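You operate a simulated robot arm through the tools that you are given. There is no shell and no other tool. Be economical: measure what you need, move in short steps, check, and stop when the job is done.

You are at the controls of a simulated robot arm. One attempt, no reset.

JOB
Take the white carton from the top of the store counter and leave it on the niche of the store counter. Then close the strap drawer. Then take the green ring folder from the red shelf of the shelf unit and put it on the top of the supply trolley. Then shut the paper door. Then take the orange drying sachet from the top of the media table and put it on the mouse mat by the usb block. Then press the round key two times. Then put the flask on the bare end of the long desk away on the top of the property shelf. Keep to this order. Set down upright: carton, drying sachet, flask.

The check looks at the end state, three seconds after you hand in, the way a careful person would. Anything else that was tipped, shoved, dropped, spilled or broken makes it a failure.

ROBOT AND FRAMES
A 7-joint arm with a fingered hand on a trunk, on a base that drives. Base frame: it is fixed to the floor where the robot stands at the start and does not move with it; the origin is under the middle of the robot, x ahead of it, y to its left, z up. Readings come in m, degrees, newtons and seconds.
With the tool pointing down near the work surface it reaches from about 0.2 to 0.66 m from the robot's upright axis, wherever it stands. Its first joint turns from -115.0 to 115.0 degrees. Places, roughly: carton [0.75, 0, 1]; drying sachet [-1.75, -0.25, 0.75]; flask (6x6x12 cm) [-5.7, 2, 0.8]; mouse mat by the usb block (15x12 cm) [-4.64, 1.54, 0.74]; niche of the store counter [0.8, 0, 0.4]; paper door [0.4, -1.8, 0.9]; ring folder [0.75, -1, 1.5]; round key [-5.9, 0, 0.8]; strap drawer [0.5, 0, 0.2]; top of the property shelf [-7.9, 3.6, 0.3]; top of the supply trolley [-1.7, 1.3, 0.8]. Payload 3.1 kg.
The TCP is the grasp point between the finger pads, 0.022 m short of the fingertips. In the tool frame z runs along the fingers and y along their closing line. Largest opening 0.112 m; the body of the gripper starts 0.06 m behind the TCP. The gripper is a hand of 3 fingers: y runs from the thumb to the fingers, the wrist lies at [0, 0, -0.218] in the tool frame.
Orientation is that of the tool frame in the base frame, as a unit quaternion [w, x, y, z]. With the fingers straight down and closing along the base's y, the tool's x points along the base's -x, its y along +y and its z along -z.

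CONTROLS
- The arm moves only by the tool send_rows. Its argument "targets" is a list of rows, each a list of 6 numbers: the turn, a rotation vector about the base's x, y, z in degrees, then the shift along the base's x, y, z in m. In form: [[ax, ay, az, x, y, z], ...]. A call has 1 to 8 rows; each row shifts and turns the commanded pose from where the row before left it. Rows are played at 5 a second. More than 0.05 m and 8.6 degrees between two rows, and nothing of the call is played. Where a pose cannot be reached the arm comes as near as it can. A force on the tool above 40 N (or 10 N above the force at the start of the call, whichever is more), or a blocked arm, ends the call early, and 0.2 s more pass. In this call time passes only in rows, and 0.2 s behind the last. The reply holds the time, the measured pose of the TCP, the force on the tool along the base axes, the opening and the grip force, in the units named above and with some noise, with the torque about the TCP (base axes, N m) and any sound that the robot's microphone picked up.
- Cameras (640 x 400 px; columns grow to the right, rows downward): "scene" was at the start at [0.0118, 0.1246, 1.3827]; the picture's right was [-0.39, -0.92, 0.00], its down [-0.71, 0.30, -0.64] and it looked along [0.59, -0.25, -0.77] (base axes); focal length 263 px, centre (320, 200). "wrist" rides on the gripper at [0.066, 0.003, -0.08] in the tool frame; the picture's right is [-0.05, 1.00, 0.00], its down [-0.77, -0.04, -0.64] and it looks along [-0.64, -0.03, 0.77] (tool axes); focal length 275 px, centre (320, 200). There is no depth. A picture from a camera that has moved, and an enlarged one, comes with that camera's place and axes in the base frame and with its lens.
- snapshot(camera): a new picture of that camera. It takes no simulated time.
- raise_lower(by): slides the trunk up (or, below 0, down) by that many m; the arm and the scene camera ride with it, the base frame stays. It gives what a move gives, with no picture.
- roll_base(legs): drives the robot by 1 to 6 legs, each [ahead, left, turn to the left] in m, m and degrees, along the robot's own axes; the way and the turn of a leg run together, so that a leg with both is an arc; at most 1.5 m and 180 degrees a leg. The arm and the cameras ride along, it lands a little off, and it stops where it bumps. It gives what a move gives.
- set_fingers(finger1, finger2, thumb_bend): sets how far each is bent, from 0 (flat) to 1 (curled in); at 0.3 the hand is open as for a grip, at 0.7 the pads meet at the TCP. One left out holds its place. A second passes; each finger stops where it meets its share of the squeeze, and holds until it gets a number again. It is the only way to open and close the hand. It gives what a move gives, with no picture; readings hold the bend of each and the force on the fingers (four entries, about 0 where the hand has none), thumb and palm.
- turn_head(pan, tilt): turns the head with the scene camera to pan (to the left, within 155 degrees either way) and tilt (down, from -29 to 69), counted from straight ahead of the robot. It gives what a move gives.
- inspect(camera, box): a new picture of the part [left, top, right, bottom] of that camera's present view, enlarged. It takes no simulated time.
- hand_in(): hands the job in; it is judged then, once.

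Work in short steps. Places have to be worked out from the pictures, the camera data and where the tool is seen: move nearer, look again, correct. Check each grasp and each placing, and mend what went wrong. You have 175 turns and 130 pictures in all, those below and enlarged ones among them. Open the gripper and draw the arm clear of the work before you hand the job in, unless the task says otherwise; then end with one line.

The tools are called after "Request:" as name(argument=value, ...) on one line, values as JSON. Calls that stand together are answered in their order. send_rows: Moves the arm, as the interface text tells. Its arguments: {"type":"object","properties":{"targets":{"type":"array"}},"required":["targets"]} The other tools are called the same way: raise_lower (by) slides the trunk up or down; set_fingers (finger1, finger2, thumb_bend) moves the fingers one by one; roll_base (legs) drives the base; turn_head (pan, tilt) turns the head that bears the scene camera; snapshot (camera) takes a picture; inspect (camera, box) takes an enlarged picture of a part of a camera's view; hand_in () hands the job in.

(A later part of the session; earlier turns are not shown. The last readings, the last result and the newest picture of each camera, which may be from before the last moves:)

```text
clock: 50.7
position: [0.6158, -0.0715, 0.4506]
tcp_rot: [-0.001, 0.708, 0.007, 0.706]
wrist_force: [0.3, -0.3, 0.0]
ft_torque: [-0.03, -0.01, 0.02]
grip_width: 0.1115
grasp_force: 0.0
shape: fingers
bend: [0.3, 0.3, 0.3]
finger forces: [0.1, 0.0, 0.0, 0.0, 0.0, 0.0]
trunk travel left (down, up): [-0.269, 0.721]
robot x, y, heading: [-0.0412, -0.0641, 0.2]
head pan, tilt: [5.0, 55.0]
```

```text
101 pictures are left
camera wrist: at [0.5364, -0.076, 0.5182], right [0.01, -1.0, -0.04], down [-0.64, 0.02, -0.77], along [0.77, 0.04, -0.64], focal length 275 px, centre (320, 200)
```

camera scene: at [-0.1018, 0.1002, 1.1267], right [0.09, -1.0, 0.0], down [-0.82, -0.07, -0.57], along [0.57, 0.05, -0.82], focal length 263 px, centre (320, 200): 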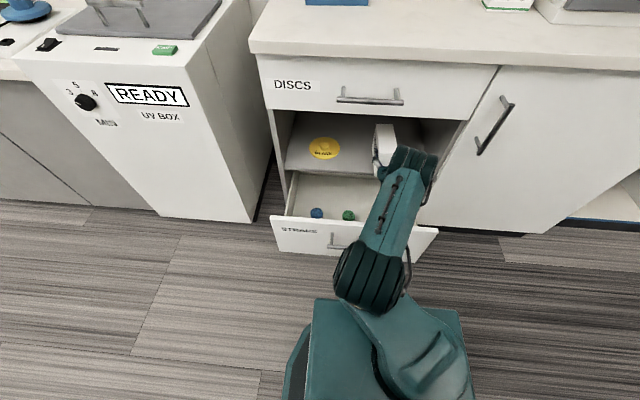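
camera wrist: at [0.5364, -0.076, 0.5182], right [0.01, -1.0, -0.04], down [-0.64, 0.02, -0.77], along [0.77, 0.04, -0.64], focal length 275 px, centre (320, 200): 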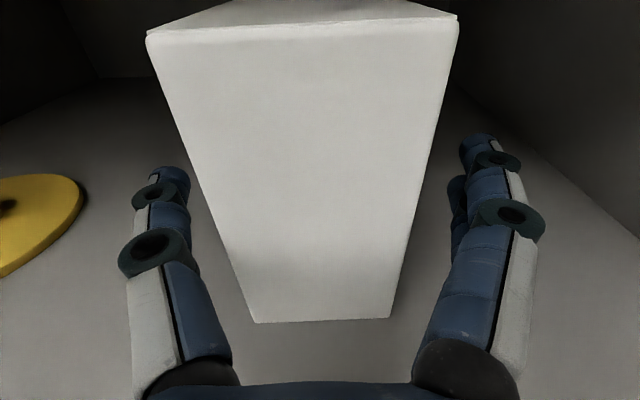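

Carton stands upright in the niche. Retreat straight back and view from the outside.

Request:
roll_base(legs=[[-0.3, 0, 0]])

Request:
set_fingers(finger1=0.7, finger2=0.7, thumb_bend=0.7)

Request:
snapshot(camera="wrist")

Request:
turn_head(pan=15, tilt=40)

Request:
snapshot(camera="scene")

```text
clock: 52.7
position: [0.3134, -0.0711, 0.451]
tcp_rot: [-0.002, 0.708, 0.007, 0.706]
wrist_force: [0.9, -0.1, 0.8]
ft_torque: [0.01, -0.01, -0.04]
grip_width: 0.111
grasp_force: 0.0
shape: fingers
bend: [0.3, 0.3, 0.3]
finger forces: [0.0, 0.1, 0.0, 0.0, 0.0, 0.0]
trunk travel left (down, up): [-0.269, 0.721]
robot x, y, heading: [-0.3398, -0.0613, 0.1]
head pan, tilt: [5.0, 55.0]
```

```text
clock: 53.7
position: [0.3126, -0.0707, 0.4522]
tcp_rot: [-0.003, 0.708, 0.009, 0.706]
wrist_force: [0.5, 0.5, 0.3]
ft_torque: [0.02, 0.01, -0.03]
grip_width: 0.0028
grasp_force: 0.2
shape: fingers
bend: [0.7, 0.7, 0.7]
finger forces: [0.0, 0.1, 0.0, 0.0, 0.0, 0.0]
trunk travel left (down, up): [-0.269, 0.721]
robot x, y, heading: [-0.3396, -0.0604, 0.2]
head pan, tilt: [5.0, 55.0]
```

```text
100 pictures are left
camera wrist: at [0.2344, -0.0768, 0.5184], right [0.01, -1.0, -0.04], down [-0.64, 0.02, -0.77], along [0.77, 0.04, -0.64], focal length 275 px, centre (320, 200)
```

wrist: 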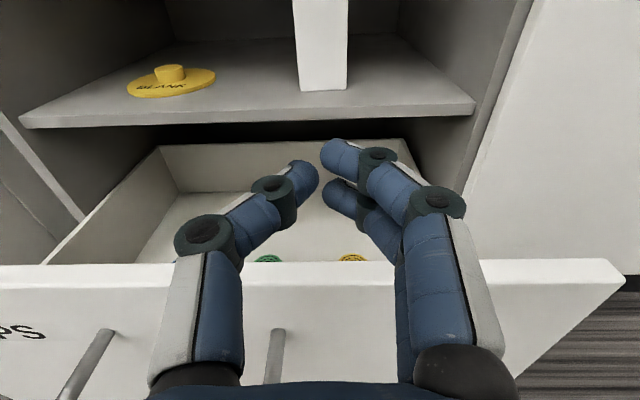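

```text
clock: 54.5
position: [0.3139, -0.072, 0.451]
tcp_rot: [-0.002, 0.708, 0.007, 0.706]
wrist_force: [-0.1, 0.6, 0.0]
ft_torque: [-0.01, 0.0, -0.03]
grip_width: 0.0029
grasp_force: 0.1
shape: fingers
bend: [0.7, 0.7, 0.7]
finger forces: [0.1, 0.0, 0.0, 0.0, 0.0, 0.0]
trunk travel left (down, up): [-0.269, 0.721]
robot x, y, heading: [-0.3421, -0.0596, 0.2]
head pan, tilt: [15.0, 40.0]
```

```text
99 pictures are left
camera scene: at [-0.319, 0.1155, 1.1473], right [0.26, -0.97, 0.0], down [-0.62, -0.17, -0.77], along [0.74, 0.2, -0.64], focal length 263 px, centre (320, 200)
```

scene: 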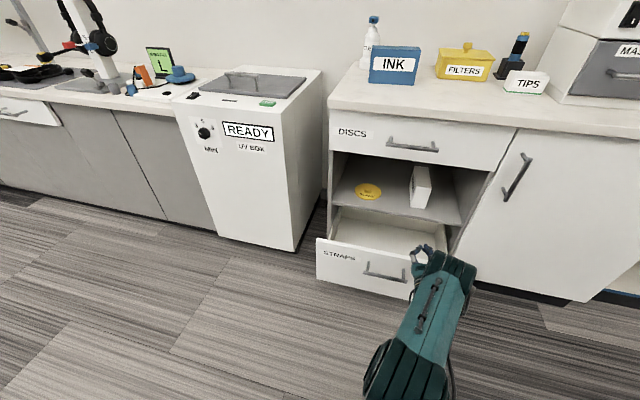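

Carton is upright in the niche. Drawer front is at x≈0.316 (top z≈0.40, handle around y 0.03). I pull the closed hand back, lower to z≈0.33 at y≈-0.11, right of the handle.

Request:
send_rows(targets=[[0, 0, 0, -0.035, -0.012, 0], [0, 0, 0, -0.035, -0.012, 0], [0, 0, 0, -0.035, -0.012, 0]])

Request:
raise_lower(by=-0.12)

Request:
snapshot(camera="wrist")

```text
clock: 55.3
position: [0.208, -0.1089, 0.4533]
tcp_rot: [-0.002, 0.708, 0.007, 0.706]
wrist_force: [0.1, 0.6, 0.3]
ft_torque: [0.0, -0.03, -0.04]
grip_width: 0.0027
grasp_force: 0.1
shape: fingers
bend: [0.7, 0.7, 0.7]
finger forces: [0.0, 0.0, 0.0, 0.0, 0.1, 0.1]
trunk travel left (down, up): [-0.269, 0.721]
robot x, y, heading: [-0.3431, -0.0618, 0.0]
head pan, tilt: [15.0, 40.0]
```

```text
clock: 56.8
position: [0.2093, -0.1091, 0.333]
tcp_rot: [-0.002, 0.708, 0.008, 0.706]
wrist_force: [0.0, 0.2, -0.1]
ft_torque: [0.02, -0.01, 0.0]
grip_width: 0.0026
grasp_force: 0.1
shape: fingers
bend: [0.7, 0.7, 0.7]
finger forces: [0.0, 0.0, 0.1, 0.1, 0.0, 0.0]
trunk travel left (down, up): [-0.149, 0.841]
robot x, y, heading: [-0.3422, -0.0592, 0.1]
head pan, tilt: [15.0, 40.0]
```

```text
98 pictures are left
camera wrist: at [0.129, -0.1132, 0.3995], right [0.01, -1.0, -0.04], down [-0.64, 0.02, -0.77], along [0.77, 0.04, -0.64], focal length 275 px, centre (320, 200)
```

wrist: 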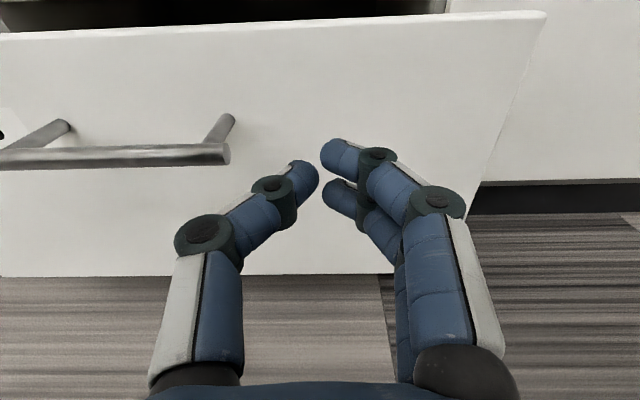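

The handle end is close to the thumb; I shift 3 cm right, then push with the base.

Request:
send_rows(targets=[[0, 0, 0, 0, -0.03, 0]])

Request:
roll_base(legs=[[0.19, 0, 0]])

Request:
snapshot(camera="wrist")

```text
clock: 57.2
position: [0.2086, -0.1381, 0.3319]
tcp_rot: [-0.003, 0.708, 0.008, 0.706]
wrist_force: [-0.3, -0.1, 0.8]
ft_torque: [-0.02, 0.0, 0.0]
grip_width: 0.0026
grasp_force: 0.0
shape: fingers
bend: [0.7, 0.7, 0.7]
finger forces: [0.0, 0.0, 0.0, 0.0, 0.1, 0.1]
trunk travel left (down, up): [-0.149, 0.841]
robot x, y, heading: [-0.3408, -0.0631, 0.2]
head pan, tilt: [15.0, 40.0]
```

```text
clock: 58.7
position: [0.3966, -0.1398, 0.3311]
tcp_rot: [-0.001, 0.708, 0.006, 0.706]
wrist_force: [-0.3, 0.6, 0.6]
ft_torque: [0.02, -0.01, 0.02]
grip_width: 0.0017
grasp_force: 0.1
shape: fingers
bend: [0.7, 0.7, 0.7]
finger forces: [0.0, 0.0, 0.0, 0.1, 0.0, 0.0]
trunk travel left (down, up): [-0.149, 0.841]
robot x, y, heading: [-0.1537, -0.0617, -0.2]
head pan, tilt: [15.0, 40.0]
```

```text
97 pictures are left
camera wrist: at [0.3168, -0.1432, 0.3995], right [0.01, -1.0, -0.04], down [-0.64, 0.02, -0.77], along [0.77, 0.03, -0.64], focal length 275 px, centre (320, 200)
```

wrist: 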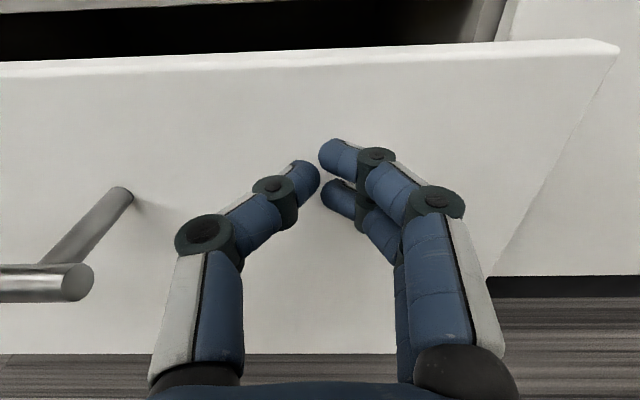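

Moving smoothly. Push the rest with arm rows until resistance.

Request:
send_rows(targets=[[0, 0, 0, 0.012, 0, 0], [0, 0, 0, 0.012, 0, 0], [0, 0, 0, 0.012, 0, 0], [0, 0, 0, 0.012, 0, 0], [0, 0, 0, 0.012, 0, 0], [0, 0, 0, 0.012, 0, 0], [0, 0, 0, 0.012, 0, 0]])

Request:
snapshot(camera="wrist")

Request:
snapshot(camera="scene")

```text
clock: 60.3
position: [0.4809, -0.1387, 0.3323]
tcp_rot: [-0.001, 0.708, 0.008, 0.706]
wrist_force: [0.7, 0.1, -0.7]
ft_torque: [0.04, -0.02, 0.01]
grip_width: 0.0021
grasp_force: 0.0
shape: fingers
bend: [0.7, 0.7, 0.7]
finger forces: [0.0, 0.0, 0.0, 0.0, 0.0, 0.0]
trunk travel left (down, up): [-0.149, 0.841]
robot x, y, heading: [-0.1502, -0.0602, 0.0]
head pan, tilt: [15.0, 40.0]
```

```text
96 pictures are left
camera wrist: at [0.4012, -0.1436, 0.3995], right [0.01, -1.0, -0.04], down [-0.64, 0.02, -0.77], along [0.77, 0.03, -0.64], focal length 275 px, centre (320, 200)
```

wrist: 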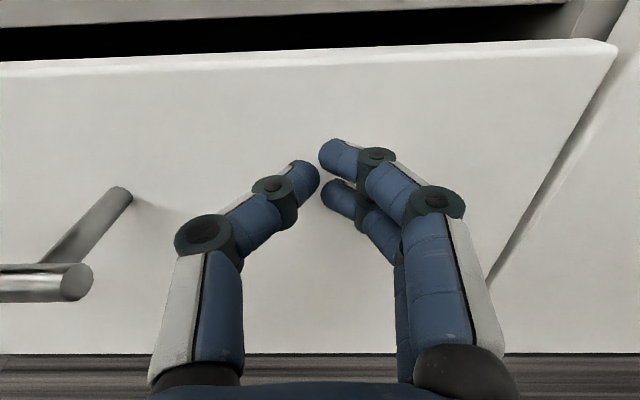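

```text
95 pictures are left
camera scene: at [-0.1309, 0.1157, 1.0274], right [0.26, -0.97, 0.0], down [-0.62, -0.17, -0.77], along [0.74, 0.2, -0.64], focal length 263 px, centre (320, 200)
```

scene: 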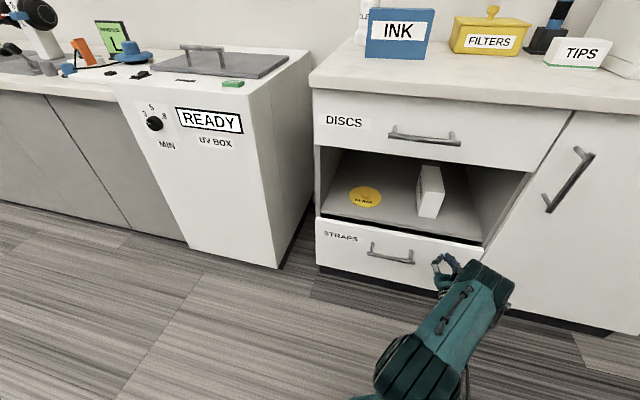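

A small gap remains; push further.

Request:
send_rows(targets=[[0, 0, 0, 0.01, 0, 0], [0, 0, 0, 0.01, 0, 0], [0, 0, 0, 0.008, 0, 0], [0, 0, 0, 0.008, 0, 0], [0, 0, 0, 0.008, 0, 0], [0, 0, 0, 0.008, 0, 0]])

Request:
snapshot(camera="wrist")

```text
clock: 60.8
position: [0.4877, -0.1383, 0.3326]
tcp_rot: [-0.004, 0.709, 0.005, 0.705]
wrist_force: [-18.4, 2.9, 5.7]
ft_torque: [0.0, -0.11, 0.08]
grip_width: 0.0002
grasp_force: 8.8
shape: fingers
bend: [0.71, 0.71, 0.71]
finger forces: [3.6, 2.9, 0.0, 0.1, 12.6, 0.1]
trunk travel left (down, up): [-0.149, 0.841]
robot x, y, heading: [-0.1554, -0.0615, -0.3]
head pan, tilt: [15.0, 40.0]
stopped in row 2: the force on the tool passed its limit at 53 N (the readings are from after the stop); the commanded pose is now the measured one
```

```text
94 pictures are left
camera wrist: at [0.4087, -0.1435, 0.3982], right [0.01, -1.0, -0.04], down [-0.64, 0.03, -0.77], along [0.77, 0.04, -0.64], focal length 275 px, centre (320, 200)
```

wrist: 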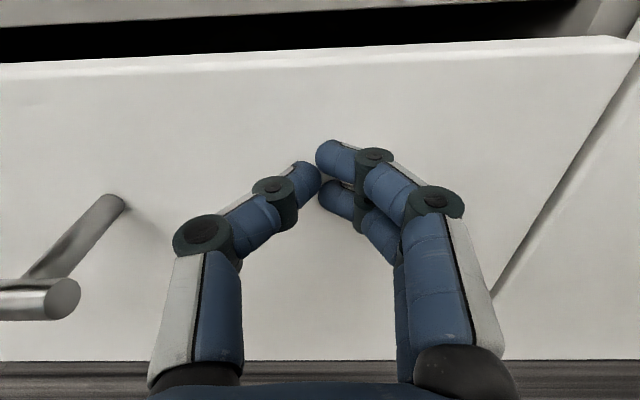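

Hard stop reached: drawer shut. I back off, and inspect it.

Request:
roll_base(legs=[[-0.18, 0, 0]])

Request:
raise_lower(by=0.6)

Request:
turn_head(pan=15, tilt=50)

Request:
snapshot(camera="scene")

Request:
turn_head(pan=-50, tilt=20)

Request:
snapshot(camera="scene")

```text
clock: 62.3
position: [0.3086, -0.139, 0.3296]
tcp_rot: [-0.002, 0.71, 0.004, 0.704]
wrist_force: [0.1, 0.0, 0.1]
ft_torque: [0.0, 0.04, 0.01]
grip_width: 0.002
grasp_force: 0.1
shape: fingers
bend: [0.7, 0.7, 0.7]
finger forces: [0.0, 0.1, 0.1, 0.1, 0.0, 0.0]
trunk travel left (down, up): [-0.149, 0.841]
robot x, y, heading: [-0.3382, -0.0632, 0.2]
head pan, tilt: [15.0, 40.0]
```

```text
refused: 0.6 is not a number from -0.4 to 0.4
```

```text
clock: 63.0
position: [0.3081, -0.1397, 0.3309]
tcp_rot: [-0.003, 0.709, 0.005, 0.705]
wrist_force: [-0.6, 0.4, 0.1]
ft_torque: [-0.03, 0.0, -0.01]
grip_width: 0.0021
grasp_force: 0.1
shape: fingers
bend: [0.7, 0.7, 0.7]
finger forces: [0.0, 0.0, 0.1, 0.1, 0.1, 0.0]
trunk travel left (down, up): [-0.149, 0.841]
robot x, y, heading: [-0.3352, -0.0611, -0.0]
head pan, tilt: [15.0, 50.0]
```

```text
93 pictures are left
camera scene: at [-0.3196, 0.1136, 1.0132], right [0.26, -0.97, 0.0], down [-0.74, -0.2, -0.64], along [0.62, 0.17, -0.77], focal length 263 px, centre (320, 200)
```

scene: 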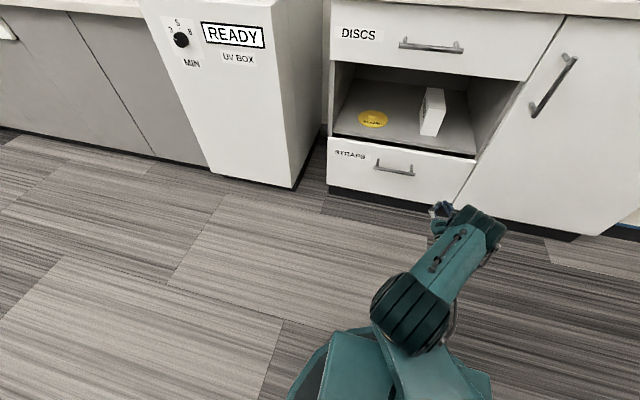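

```text
clock: 64.4
position: [0.3077, -0.1381, 0.3294]
tcp_rot: [-0.002, 0.71, 0.005, 0.704]
wrist_force: [-1.1, 0.1, 0.0]
ft_torque: [-0.01, 0.0, -0.02]
grip_width: 0.002
grasp_force: 0.1
shape: fingers
bend: [0.7, 0.7, 0.7]
finger forces: [0.1, 0.0, 0.0, 0.0, 0.0, 0.1]
trunk travel left (down, up): [-0.149, 0.841]
robot x, y, heading: [-0.3361, -0.0622, 0.0]
head pan, tilt: [-50.0, 20.0]
```

```text
92 pictures are left
camera scene: at [-0.3341, 0.0224, 1.0587], right [-0.77, -0.64, 0.0], down [-0.22, 0.26, -0.94], along [0.6, -0.72, -0.34], focal length 263 px, centre (320, 200)
```

scene: 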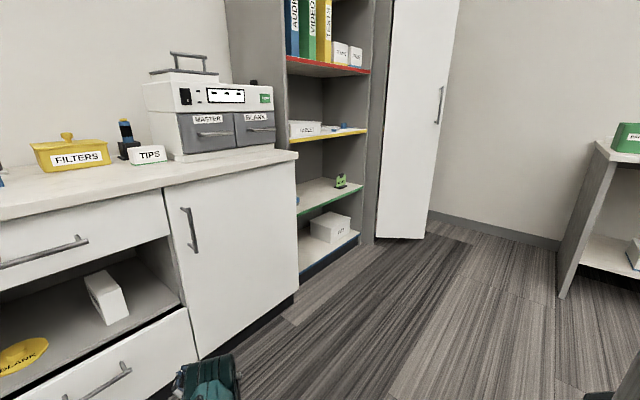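

Drawer is shut, carton upright in the niche. Next: the green folder on the red shelf. I drive right ~0.9 m (staying clear of the counter) and raise the trunk.

Request:
roll_base(legs=[[0, -0.9, 0]])

Request:
raise_lower(by=0.4)

Request:
raise_lower(by=0.4)

Request:
turn_head(pan=0, tilt=15)

Request:
snapshot(camera="scene")

Request:
snapshot(camera="wrist")

```text
clock: 69.1
position: [0.3092, -1.0319, 0.3295]
tcp_rot: [-0.004, 0.71, 0.007, 0.705]
wrist_force: [0.4, -0.4, 0.6]
ft_torque: [0.02, 0.0, -0.03]
grip_width: 0.0018
grasp_force: 0.1
shape: fingers
bend: [0.7, 0.7, 0.7]
finger forces: [0.0, 0.1, 0.0, 0.0, 0.1, 0.0]
trunk travel left (down, up): [-0.149, 0.841]
robot x, y, heading: [-0.3356, -0.9569, 0.3]
head pan, tilt: [-50.0, 20.0]
```

```text
clock: 72.9
position: [0.3096, -1.0314, 0.7302]
tcp_rot: [-0.003, 0.71, 0.006, 0.704]
wrist_force: [0.1, 0.6, -0.1]
ft_torque: [-0.01, 0.0, 0.01]
grip_width: 0.0019
grasp_force: 0.0
shape: fingers
bend: [0.7, 0.7, 0.7]
finger forces: [0.1, 0.0, 0.0, 0.0, 0.0, 0.1]
trunk travel left (down, up): [-0.549, 0.441]
robot x, y, heading: [-0.3376, -0.9583, 0.0]
head pan, tilt: [-50.0, 20.0]
```

```text
clock: 76.8
position: [0.3101, -1.032, 1.1288]
tcp_rot: [-0.004, 0.71, 0.006, 0.704]
wrist_force: [-0.4, -0.4, -0.6]
ft_torque: [0.01, 0.01, 0.01]
grip_width: 0.0019
grasp_force: 0.0
shape: fingers
bend: [0.7, 0.7, 0.7]
finger forces: [0.1, 0.0, 0.0, 0.1, 0.1, 0.0]
trunk travel left (down, up): [-0.949, 0.041]
robot x, y, heading: [-0.3307, -0.9572, 0.2]
head pan, tilt: [-50.0, 20.0]
```

```text
clock: 77.9
position: [0.3093, -1.0316, 1.1298]
tcp_rot: [-0.003, 0.71, 0.006, 0.704]
wrist_force: [-0.9, -0.5, -0.8]
ft_torque: [0.0, 0.0, 0.02]
grip_width: 0.002
grasp_force: 0.1
shape: fingers
bend: [0.7, 0.7, 0.7]
finger forces: [0.0, 0.0, 0.1, 0.1, 0.0, 0.0]
trunk travel left (down, up): [-0.949, 0.041]
robot x, y, heading: [-0.3358, -0.9547, -0.0]
head pan, tilt: [0.0, 15.0]
```

```text
91 pictures are left
camera scene: at [-0.2993, -0.8014, 1.8669], right [0.0, -1.0, 0.0], down [-0.26, 0.0, -0.97], along [0.97, 0.0, -0.26], focal length 263 px, centre (320, 200)
```

scene: 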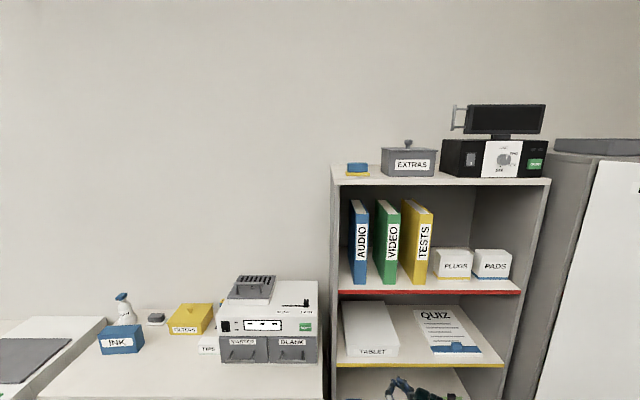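

```text
90 pictures are left
camera wrist: at [0.2311, -1.0372, 1.1974], right [0.01, -1.0, -0.04], down [-0.64, 0.02, -0.77], along [0.77, 0.04, -0.64], focal length 275 px, centre (320, 200)
```

wrist: 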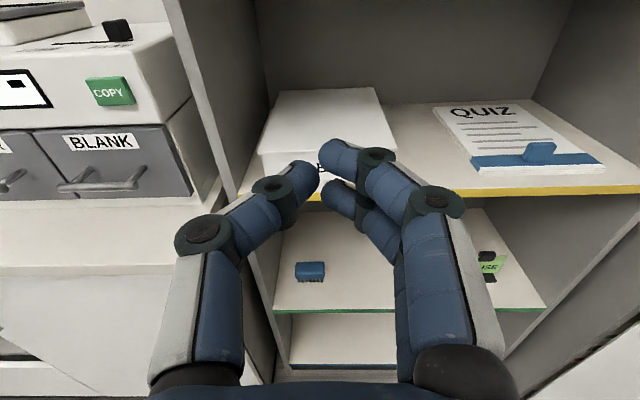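

Folders stand with gaps on the red shelf (z≈1.27); the green VIDEO one is near y≈-1.04. I open the fingers, raise the hand to z≈1.42 and look.

Request:
set_fingers(finger1=0.4, finger2=0.4, thumb_bend=0.4)

Request:
send_rows(targets=[[0, 0, 0, 0, 0, 0.04], [0, 0, 0, 0, 0, 0.04], [0, 0, 0, 0, 0, 0.04], [0, 0, 0, 0, 0, 0.04], [0, 0, 0, 0, 0, 0.04], [0, 0, 0, 0, 0, 0.04], [0, 0, 0, 0, 0, 0.04]])

Request:
snapshot(camera="wrist")

Request:
inspect(camera="scene", box=[330, 180, 490, 300])

```text
clock: 78.9
position: [0.3097, -1.032, 1.1297]
tcp_rot: [-0.005, 0.709, 0.007, 0.705]
wrist_force: [0.2, 0.1, 0.5]
ft_torque: [-0.01, -0.02, 0.01]
grip_width: 0.0832
grasp_force: 0.1
shape: fingers
bend: [0.4, 0.4, 0.4]
finger forces: [0.1, 0.1, 0.0, 0.1, 0.1, 0.1]
trunk travel left (down, up): [-0.949, 0.041]
robot x, y, heading: [-0.3328, -0.9556, 0.3]
head pan, tilt: [0.0, 15.0]
```

```text
clock: 80.5
position: [0.3084, -1.0304, 1.4118]
tcp_rot: [-0.004, 0.709, 0.006, 0.705]
wrist_force: [-0.1, -0.6, 0.3]
ft_torque: [0.0, 0.01, 0.03]
grip_width: 0.083
grasp_force: 0.1
shape: fingers
bend: [0.4, 0.4, 0.4]
finger forces: [0.1, 0.0, 0.0, 0.0, 0.0, 0.0]
trunk travel left (down, up): [-0.949, 0.041]
robot x, y, heading: [-0.335, -0.9563, 0.2]
head pan, tilt: [0.0, 15.0]
```

```text
89 pictures are left
camera wrist: at [0.2294, -1.0362, 1.4789], right [0.01, -1.0, -0.04], down [-0.64, 0.03, -0.77], along [0.77, 0.04, -0.64], focal length 275 px, centre (320, 200)
```

wrist: 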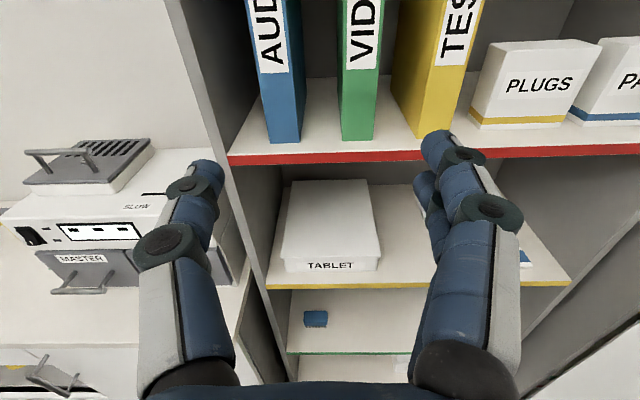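

```text
3.33 times, centred on (410, 240) of scene
camera zoom: at [-0.3008, -0.8007, 1.8668], right [0.0, -1.0, 0.0], down [-0.26, 0.0, -0.97], along [0.97, 0.0, -0.26], focal length 877 px, centre (20, 67)
```

zoom: 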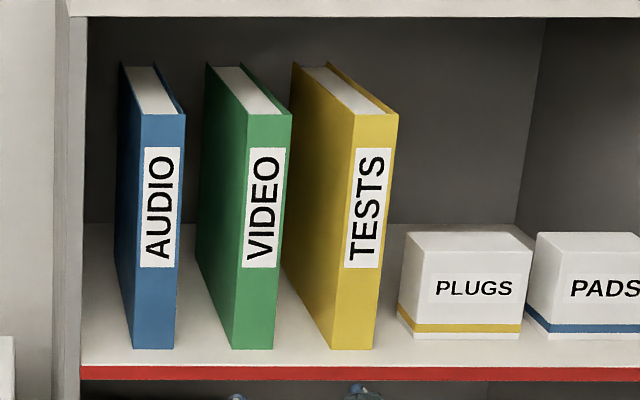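

VIDEO spine: x≈0.62, y≈-1.077, z 1.28–1.57, 4.7 cm wide with ~6 cm gaps each side. Align y, drive ahead 0.22, and check.

Request:
send_rows(targets=[[0, 0, 0, 0, -0.047, 0.005]])

Request:
roll_base(legs=[[0.22, 0, 0]])

Request:
snapshot(camera="wrist")

Request:
inspect(camera="scene", box=[320, 160, 560, 310])

```text
clock: 80.9
position: [0.3117, -1.0832, 1.4143]
tcp_rot: [-0.005, 0.71, 0.005, 0.704]
wrist_force: [-0.5, 0.2, 0.1]
ft_torque: [0.01, -0.02, 0.02]
grip_width: 0.0833
grasp_force: 0.0
shape: fingers
bend: [0.4, 0.4, 0.4]
finger forces: [0.0, 0.1, 0.0, 0.1, 0.1, 0.0]
trunk travel left (down, up): [-0.949, 0.041]
robot x, y, heading: [-0.3343, -0.9549, 0.3]
head pan, tilt: [0.0, 15.0]
```

```text
clock: 82.6
position: [0.5289, -1.0795, 1.4151]
tcp_rot: [-0.005, 0.709, 0.007, 0.705]
wrist_force: [-0.1, 0.0, -0.1]
ft_torque: [0.02, 0.04, 0.04]
grip_width: 0.0832
grasp_force: 0.0
shape: fingers
bend: [0.4, 0.4, 0.4]
finger forces: [0.0, 0.0, 0.0, 0.0, 0.0, 0.1]
trunk travel left (down, up): [-0.949, 0.041]
robot x, y, heading: [-0.1164, -0.9497, 0.2]
head pan, tilt: [0.0, 15.0]
```

```text
87 pictures are left
camera wrist: at [0.4502, -1.0836, 1.4823], right [0.01, -1.0, -0.04], down [-0.64, 0.02, -0.77], along [0.77, 0.04, -0.64], focal length 275 px, centre (320, 200)
```

wrist: 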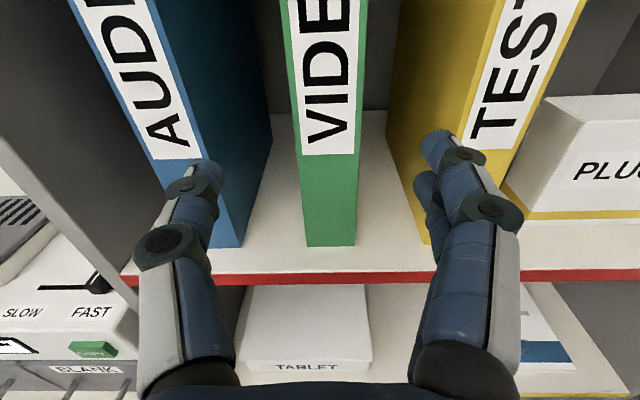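

```text
2.67 times, centred on (440, 235) of scene
camera zoom: at [-0.0809, -0.8008, 1.867], right [0.0, -1.0, 0.0], down [-0.26, 0.0, -0.97], along [0.97, 0.0, -0.26], focal length 701 px, centre (0, 107)
```

zoom: 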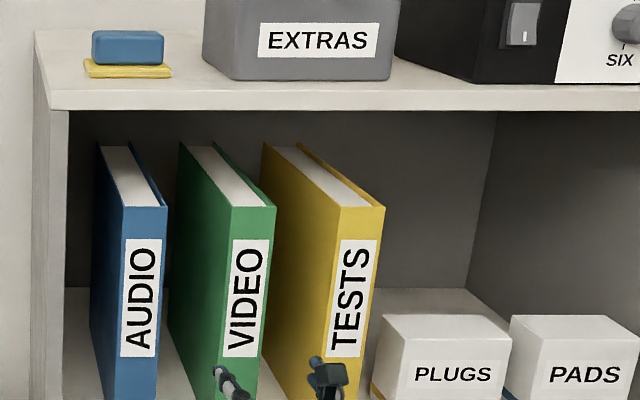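

VIDEO is about 8 mm to the right of the hand's centre; correct and move in 0.09 by arm.

Request:
send_rows(targets=[[0, 0, 0, 0, -0.008, 0], [0, 0, 0, 0.03, 0, 0], [0, 0, 0, 0.03, 0, 0], [0, 0, 0, 0.03, 0, 0]])

Request:
snapshot(camera="wrist")

```text
clock: 83.6
position: [0.6203, -1.087, 1.4141]
tcp_rot: [-0.004, 0.71, 0.007, 0.704]
wrist_force: [-0.5, 0.0, 0.1]
ft_torque: [0.01, -0.02, -0.01]
grip_width: 0.0835
grasp_force: 0.1
shape: fingers
bend: [0.4, 0.4, 0.4]
finger forces: [0.0, 0.1, 0.0, 0.1, 0.1, 0.1]
trunk travel left (down, up): [-0.949, 0.041]
robot x, y, heading: [-0.1147, -0.953, -0.1]
head pan, tilt: [0.0, 15.0]
```

```text
85 pictures are left
camera wrist: at [0.5413, -1.0925, 1.4817], right [0.01, -1.0, -0.04], down [-0.64, 0.02, -0.77], along [0.77, 0.04, -0.64], focal length 275 px, centre (320, 200)
```

wrist: 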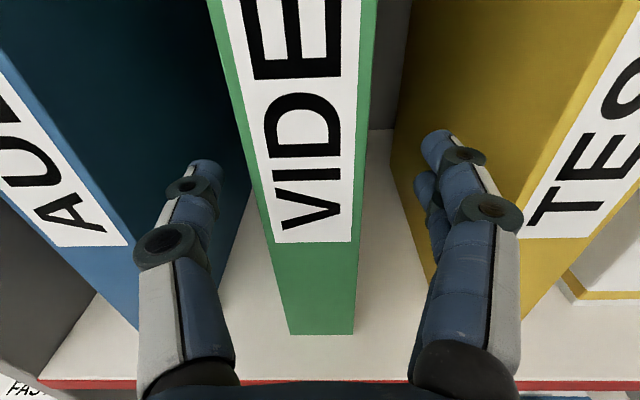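

Fingers straddle the folder well. Go in another 4 cm and squeeze hard.

Request:
send_rows(targets=[[0, 0, 0, 0.02, 0.002, 0], [0, 0, 0, 0.02, 0, 0]])

Request:
set_fingers(finger1=0.9, finger2=0.9, thumb_bend=0.9)

Request:
snapshot(camera="wrist")

```text
clock: 84.2
position: [0.6613, -1.0851, 1.4139]
tcp_rot: [-0.004, 0.71, 0.006, 0.704]
wrist_force: [0.7, -0.4, 0.3]
ft_torque: [-0.01, -0.03, 0.0]
grip_width: 0.0834
grasp_force: 0.0
shape: fingers
bend: [0.4, 0.4, 0.4]
finger forces: [0.1, 0.0, 0.0, 0.0, 0.0, 0.0]
trunk travel left (down, up): [-0.949, 0.041]
robot x, y, heading: [-0.113, -0.9543, 0.3]
head pan, tilt: [0.0, 15.0]
```

```text
clock: 85.2
position: [0.6594, -1.084, 1.4157]
tcp_rot: [-0.003, 0.71, 0.006, 0.705]
wrist_force: [2.2, 1.1, 1.5]
ft_torque: [-0.03, -0.05, -0.11]
grip_width: 0.0439
grasp_force: 27.3
shape: fingers
bend: [0.55, 0.55, 0.61]
finger forces: [13.6, 13.4, 0.0, 0.0, 27.5, 0.0]
trunk travel left (down, up): [-0.949, 0.041]
robot x, y, heading: [-0.1138, -0.9574, 0.4]
head pan, tilt: [0.0, 15.0]
```

```text
84 pictures are left
camera wrist: at [0.5802, -1.0897, 1.482], right [0.01, -1.0, -0.04], down [-0.64, 0.02, -0.77], along [0.77, 0.04, -0.64], focal length 275 px, centre (320, 200)
```

wrist: 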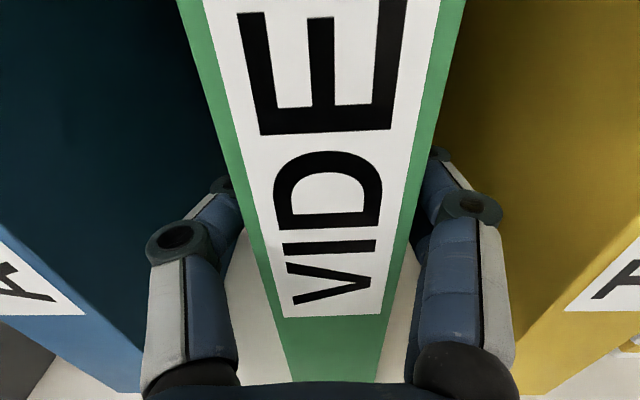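

Gripped at 4.4 cm. Squeeze to the max and lift 1.5 cm.

Request:
set_fingers(finger1=1.0, finger2=1.0, thumb_bend=1.0)

Request:
send_rows(targets=[[0, 0, 0, 0, 0, 0.008], [0, 0, 0, 0, 0, 0.008]])

Request:
snapshot(camera="wrist")

```text
clock: 86.2
position: [0.6584, -1.0851, 1.4153]
tcp_rot: [-0.003, 0.709, 0.006, 0.705]
wrist_force: [0.8, 0.5, 2.7]
ft_torque: [0.0, -0.06, -0.18]
grip_width: 0.044
grasp_force: 27.9
shape: fingers
bend: [0.51, 0.51, 0.63]
finger forces: [13.9, 14.0, 0.0, 0.1, 28.3, 0.0]
trunk travel left (down, up): [-0.949, 0.041]
robot x, y, heading: [-0.1108, -0.9543, 0.2]
head pan, tilt: [0.0, 15.0]
```

```text
clock: 86.8
position: [0.6599, -1.0846, 1.4296]
tcp_rot: [-0.004, 0.71, 0.006, 0.704]
wrist_force: [0.5, -0.4, -4.6]
ft_torque: [-0.04, 0.22, 0.04]
grip_width: 0.0437
grasp_force: 29.0
shape: fingers
bend: [0.5, 0.51, 0.63]
finger forces: [14.4, 14.2, 0.1, 0.1, 28.7, 0.0]
trunk travel left (down, up): [-0.949, 0.041]
robot x, y, heading: [-0.1133, -0.9508, 0.5]
head pan, tilt: [0.0, 15.0]
```

```text
83 pictures are left
camera wrist: at [0.5812, -1.0897, 1.4975], right [0.01, -1.0, -0.04], down [-0.64, 0.02, -0.77], along [0.77, 0.04, -0.64], focal length 275 px, centre (320, 200)
```

wrist: 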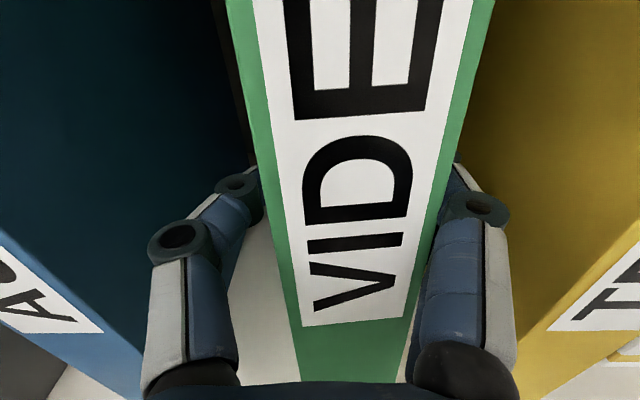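

Held, about 0.45 kg, tool torque small. Withdraw straight back 0.33 m and check.

Request:
send_rows(targets=[[0, 0, 0, 0, 0, 0.008]])

Request:
roll_base(legs=[[-0.35, 0, 0]])

Request:
snapshot(camera="scene")

```text
clock: 87.2
position: [0.6598, -1.0841, 1.4394]
tcp_rot: [-0.004, 0.71, 0.006, 0.704]
wrist_force: [1.3, -0.4, -4.4]
ft_torque: [0.01, 0.29, -0.01]
grip_width: 0.0439
grasp_force: 28.6
shape: fingers
bend: [0.5, 0.51, 0.63]
finger forces: [14.5, 14.1, 0.0, 0.0, 28.4, 0.0]
trunk travel left (down, up): [-0.949, 0.041]
robot x, y, heading: [-0.1145, -0.9546, 0.2]
head pan, tilt: [0.0, 15.0]
```

```text
clock: 89.5
position: [0.31, -1.0891, 1.4381]
tcp_rot: [-0.003, 0.71, 0.005, 0.704]
wrist_force: [0.1, 0.0, -3.1]
ft_torque: [-0.03, 0.44, 0.03]
grip_width: 0.044
grasp_force: 28.6
shape: fingers
bend: [0.5, 0.52, 0.63]
finger forces: [13.6, 15.5, 0.1, 0.1, 28.3, 0.0]
trunk travel left (down, up): [-0.949, 0.041]
robot x, y, heading: [-0.4657, -0.9588, 0.0]
head pan, tilt: [0.0, 15.0]
```

```text
82 pictures are left
camera scene: at [-0.427, -0.8012, 1.8668], right [0.0, -1.0, 0.0], down [-0.26, 0.0, -0.97], along [0.97, 0.0, -0.26], focal length 263 px, centre (320, 200)
```

scene: 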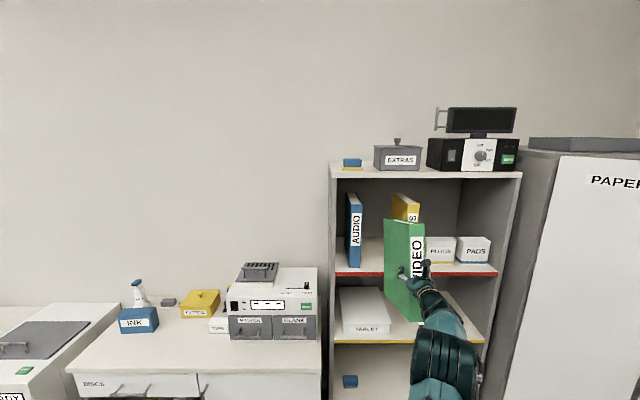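

Folder is free. I turn left 90° on the spot, move slightly away from the media table, drive to y≈0.45.

Request:
roll_base(legs=[[0, 0, 90], [0, -0.13, 0], [1.4, 0, 0]])

Request:
turn_head(pan=40, tilt=30)

Request:
snapshot(camera="scene")

```text
clock: 101.2
position: [-0.2212, 1.2259, 1.4375]
tcp_rot: [-0.502, 0.497, 0.507, 0.494]
wrist_force: [0.8, -0.4, -4.3]
ft_torque: [-0.42, 0.01, 0.0]
grip_width: 0.0438
grasp_force: 28.5
shape: fingers
bend: [0.5, 0.52, 0.63]
finger forces: [13.7, 15.4, 0.0, 0.1, 28.1, 0.1]
trunk travel left (down, up): [-0.949, 0.041]
robot x, y, heading: [-0.3504, 0.4523, 90.6]
head pan, tilt: [0.0, 15.0]
```

```text
clock: 102.3
position: [-0.2213, 1.226, 1.4379]
tcp_rot: [-0.502, 0.496, 0.508, 0.493]
wrist_force: [-0.5, 1.0, -4.1]
ft_torque: [-0.4, -0.01, 0.01]
grip_width: 0.044
grasp_force: 28.2
shape: fingers
bend: [0.5, 0.52, 0.63]
finger forces: [13.7, 15.4, 0.0, 0.0, 28.1, 0.0]
trunk travel left (down, up): [-0.949, 0.041]
robot x, y, heading: [-0.3438, 0.4526, 90.6]
head pan, tilt: [40.0, 30.0]
```

```text
81 pictures are left
camera scene: at [-0.5568, 0.4617, 1.8427], right [0.76, 0.65, 0.0], down [0.32, -0.38, -0.87], along [-0.56, 0.66, -0.5], focal length 263 px, centre (320, 200)
```

scene: 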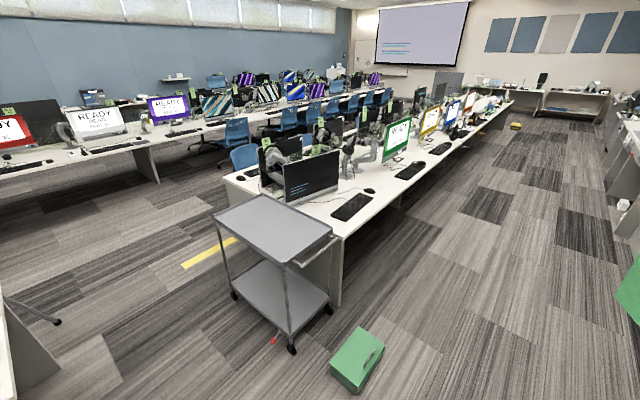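

Trolley tray spans about x -2.13…-1.40, y 1.14…1.57 (z≈0.82) and is empty. Strafe left 1.5 m at this height.

Request:
roll_base(legs=[[0.08, 0, 0], [0, 1.0, 0], [0, 0.5, 0]])

Request:
turn_head(pan=10, tilt=45)

Request:
snapshot(camera="scene")

Request:
snapshot(camera="wrist")

```text
clock: 110.7
position: [-1.718, 1.2959, 1.4365]
tcp_rot: [-0.501, 0.497, 0.507, 0.494]
wrist_force: [0.4, -0.6, -4.1]
ft_torque: [-0.41, 0.01, -0.02]
grip_width: 0.0436
grasp_force: 28.7
shape: fingers
bend: [0.5, 0.52, 0.63]
finger forces: [13.7, 15.5, 0.0, 0.1, 28.2, 0.0]
trunk travel left (down, up): [-0.949, 0.041]
robot x, y, heading: [-1.8478, 0.523, 90.1]
head pan, tilt: [40.0, 30.0]
```

```text
clock: 111.6
position: [-1.7175, 1.2961, 1.4377]
tcp_rot: [-0.501, 0.497, 0.507, 0.494]
wrist_force: [0.0, 0.5, -4.2]
ft_torque: [-0.38, -0.01, -0.01]
grip_width: 0.044
grasp_force: 28.6
shape: fingers
bend: [0.5, 0.52, 0.63]
finger forces: [13.6, 15.6, 0.1, 0.0, 28.3, 0.1]
trunk travel left (down, up): [-0.949, 0.041]
robot x, y, heading: [-1.8463, 0.5179, 90.3]
head pan, tilt: [10.0, 45.0]
```

```text
80 pictures are left
camera scene: at [-2.0122, 0.5437, 1.8201], right [0.98, 0.18, 0.0], down [0.13, -0.7, -0.71], along [-0.13, 0.7, -0.71], focal length 263 px, centre (320, 200)
```

scene: 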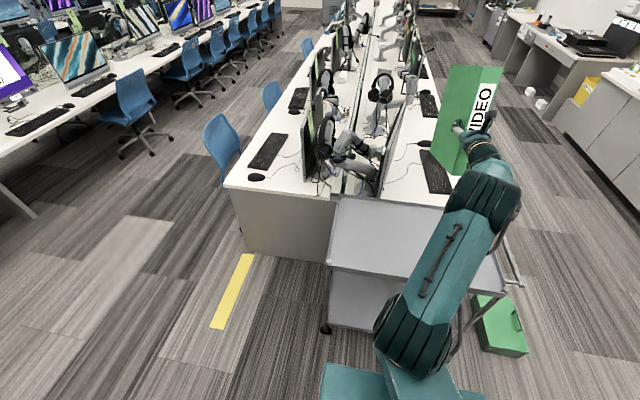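

```text
79 pictures are left
camera wrist: at [-1.713, 1.2153, 1.5051], right [1.0, 0.02, -0.04], down [-0.02, -0.64, -0.77], along [-0.04, 0.77, -0.64], focal length 275 px, centre (320, 200)
```

wrist: 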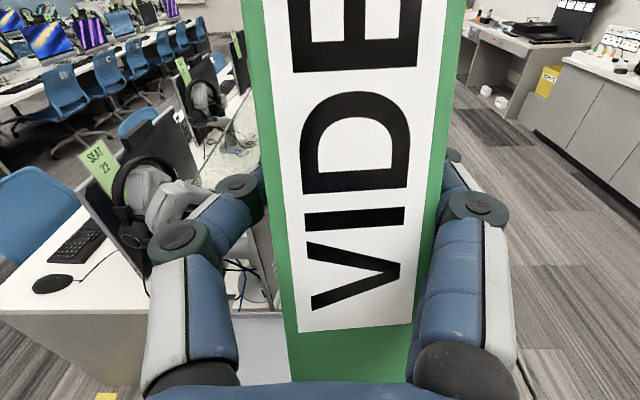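

TCP is over the tray (x -1.72, folder would span y 1.25–1.46). I lower first with the arm (to keep the elbow high), then with the trunk.

Request:
send_rows(targets=[[0, 0, 0, 0, 0, -0.04], [0, 0, 0, 0, 0, -0.04], [0, 0, 0, 0, 0, -0.04], [0, 0, 0, 0, 0, -0.04], [0, 0, 0, 0, 0, -0.04], [0, 0, 0, 0, 0, -0.04], [0, 0, 0, 0, 0, -0.04]])

Request:
raise_lower(by=-0.14)

Request:
snapshot(camera="scene")

Request:
snapshot(camera="wrist")

```text
clock: 113.2
position: [-1.7167, 1.2986, 1.1576]
tcp_rot: [-0.502, 0.497, 0.506, 0.495]
wrist_force: [0.6, -0.5, -3.5]
ft_torque: [-0.35, 0.0, 0.01]
grip_width: 0.0435
grasp_force: 28.9
shape: fingers
bend: [0.5, 0.52, 0.63]
finger forces: [13.2, 16.1, 0.1, 0.0, 28.3, 0.0]
trunk travel left (down, up): [-0.949, 0.041]
robot x, y, heading: [-1.8506, 0.5279, 90.2]
head pan, tilt: [10.0, 45.0]
```

```text
clock: 114.9
position: [-1.7188, 1.2979, 1.0195]
tcp_rot: [-0.501, 0.497, 0.507, 0.494]
wrist_force: [0.8, 0.2, -2.0]
ft_torque: [0.06, -0.07, -0.03]
grip_width: 0.0435
grasp_force: 28.1
shape: fingers
bend: [0.5, 0.51, 0.64]
finger forces: [13.7, 14.5, 0.0, 0.1, 28.1, 0.1]
trunk travel left (down, up): [-0.809, 0.181]
robot x, y, heading: [-1.8456, 0.5212, 90.2]
head pan, tilt: [10.0, 45.0]
```

```text
78 pictures are left
camera scene: at [-2.0124, 0.5427, 1.6801], right [0.98, 0.18, 0.0], down [0.13, -0.7, -0.71], along [-0.13, 0.7, -0.71], focal length 263 px, centre (320, 200)
```

scene: 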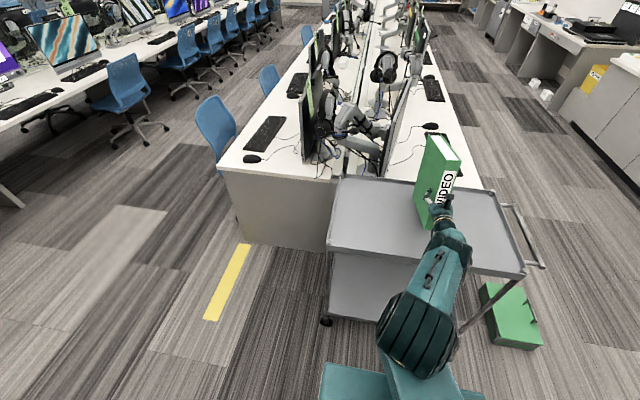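

```text
77 pictures are left
camera wrist: at [-1.7132, 1.2158, 1.0863], right [1.0, 0.02, -0.04], down [-0.02, -0.64, -0.77], along [-0.04, 0.77, -0.64], focal length 275 px, centre (320, 200)
```

wrist: 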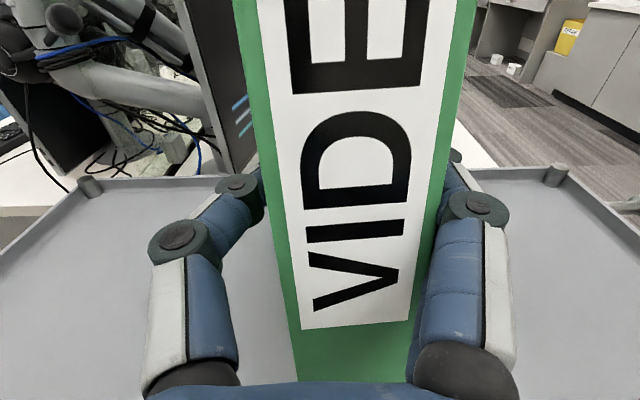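

The wrist force and torque already dropped: the folder is beginning to touch the tray. Lower in tiny steps.

Request:
send_rows(targets=[[0, 0, 0, 0, 0, -0.003]])

Request:
send_rows(targets=[[0, 0, 0, 0, 0, -0.004]])

Request:
inspect(camera="scene", box=[320, 120, 540, 290])

```text
clock: 115.3
position: [-1.7178, 1.297, 1.0163]
tcp_rot: [-0.501, 0.498, 0.506, 0.495]
wrist_force: [0.0, -1.1, -1.0]
ft_torque: [0.1, -0.03, -0.01]
grip_width: 0.0435
grasp_force: 28.4
shape: fingers
bend: [0.5, 0.51, 0.64]
finger forces: [13.8, 14.5, 0.1, 0.1, 28.3, 0.0]
trunk travel left (down, up): [-0.809, 0.181]
robot x, y, heading: [-1.8484, 0.5199, 90.3]
head pan, tilt: [10.0, 45.0]
```

```text
clock: 115.7
position: [-1.7177, 1.2956, 1.0124]
tcp_rot: [-0.501, 0.497, 0.507, 0.495]
wrist_force: [0.2, -1.0, -0.5]
ft_torque: [0.13, -0.05, -0.03]
grip_width: 0.0436
grasp_force: 28.6
shape: fingers
bend: [0.5, 0.51, 0.64]
finger forces: [14.2, 14.4, 0.0, 0.0, 28.5, 0.0]
trunk travel left (down, up): [-0.809, 0.181]
robot x, y, heading: [-1.8435, 0.5191, 90.2]
head pan, tilt: [10.0, 45.0]
```

```text
2.35 times, centred on (430, 205) of scene
camera zoom: at [-2.0123, 0.5421, 1.6801], right [0.98, 0.18, 0.0], down [0.13, -0.7, -0.71], along [-0.13, 0.7, -0.71], focal length 619 px, centre (61, 188)
```

zoom: 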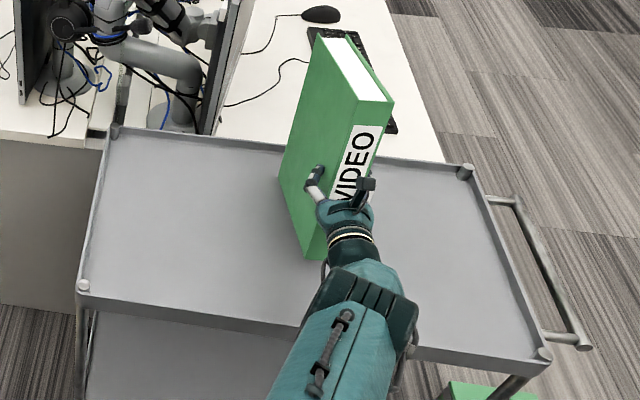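

The far lower corner touches; keep lowering until the whole base bears.

Request:
send_rows(targets=[[0, 0, 0, 0, 0, -0.005], [0, 0, 0, 0, 0, -0.005], [0, 0, 0, 0, 0, -0.005]])

Request:
send_rows(targets=[[0, 0, 0, 0, 0, -0.005], [0, 0, 0, 0, 0, -0.005], [0, 0, 0, 0, 0, -0.005]])

Request:
inspect(camera="scene", box=[320, 120, 540, 290])

```text
clock: 116.5
position: [-1.718, 1.2961, 0.9965]
tcp_rot: [-0.502, 0.497, 0.507, 0.494]
wrist_force: [-0.1, -0.6, -1.0]
ft_torque: [0.24, -0.07, 0.03]
grip_width: 0.0438
grasp_force: 28.1
shape: fingers
bend: [0.5, 0.51, 0.64]
finger forces: [14.1, 13.9, 0.0, 0.1, 28.0, 0.0]
trunk travel left (down, up): [-0.809, 0.181]
robot x, y, heading: [-1.8494, 0.5206, 90.3]
head pan, tilt: [10.0, 45.0]
```

```text
clock: 117.3
position: [-1.7191, 1.295, 0.9848]
tcp_rot: [-0.502, 0.495, 0.506, 0.496]
wrist_force: [0.2, 0.0, 6.8]
ft_torque: [0.34, -0.14, 0.01]
grip_width: 0.0437
grasp_force: 28.0
shape: fingers
bend: [0.5, 0.5, 0.64]
finger forces: [13.9, 14.0, 0.1, 0.0, 27.9, 0.0]
trunk travel left (down, up): [-0.809, 0.181]
robot x, y, heading: [-1.845, 0.5243, 90.3]
head pan, tilt: [10.0, 45.0]
```

```text
2.35 times, centred on (430, 205) of scene
camera zoom: at [-2.0127, 0.5406, 1.6803], right [0.98, 0.18, 0.0], down [0.13, -0.69, -0.71], along [-0.13, 0.7, -0.71], focal length 619 px, centre (61, 188)
```

zoom: 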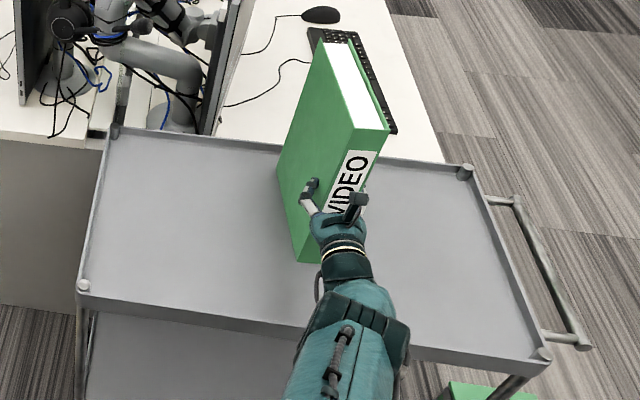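

The base bears now (+7 N). Release by opening the fingers modestly.

Request:
set_fingers(finger1=0.4, finger2=0.4, thumb_bend=0.4)

Request:
snapshot(camera="wrist")

Request:
inspect(camera="scene", box=[320, 120, 540, 290])

```text
clock: 118.3
position: [-1.7188, 1.2965, 0.9816]
tcp_rot: [-0.501, 0.498, 0.507, 0.495]
wrist_force: [0.4, 0.2, 0.2]
ft_torque: [0.0, 0.02, 0.03]
grip_width: 0.0832
grasp_force: 0.1
shape: fingers
bend: [0.4, 0.4, 0.4]
finger forces: [0.1, 0.0, 0.1, 0.0, 0.0, 0.0]
trunk travel left (down, up): [-0.809, 0.181]
robot x, y, heading: [-1.8436, 0.5225, 90.2]
head pan, tilt: [10.0, 45.0]
```

```text
74 pictures are left
camera wrist: at [-1.7132, 1.2155, 1.0493], right [1.0, 0.02, -0.04], down [-0.02, -0.64, -0.77], along [-0.04, 0.77, -0.64], focal length 275 px, centre (320, 200)
```

wrist: 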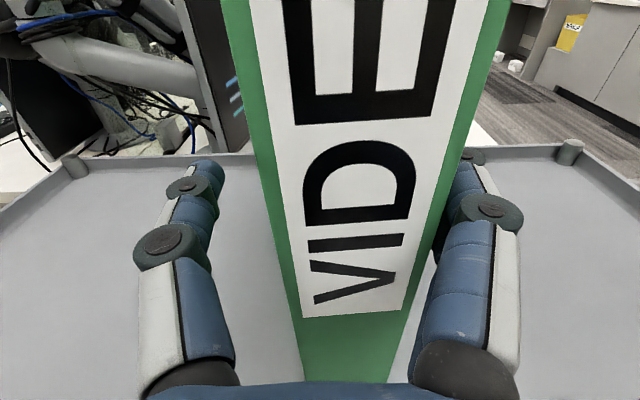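

```text
2.35 times, centred on (430, 205) of scene
camera zoom: at [-2.0125, 0.5422, 1.6801], right [0.98, 0.18, 0.0], down [0.13, -0.7, -0.71], along [-0.13, 0.7, -0.71], focal length 619 px, centre (61, 188)
```

zoom: 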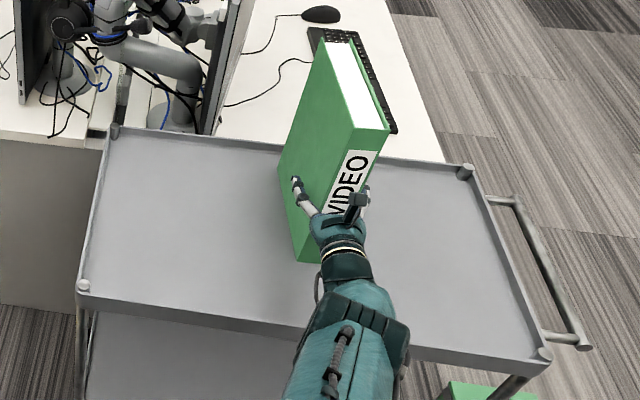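

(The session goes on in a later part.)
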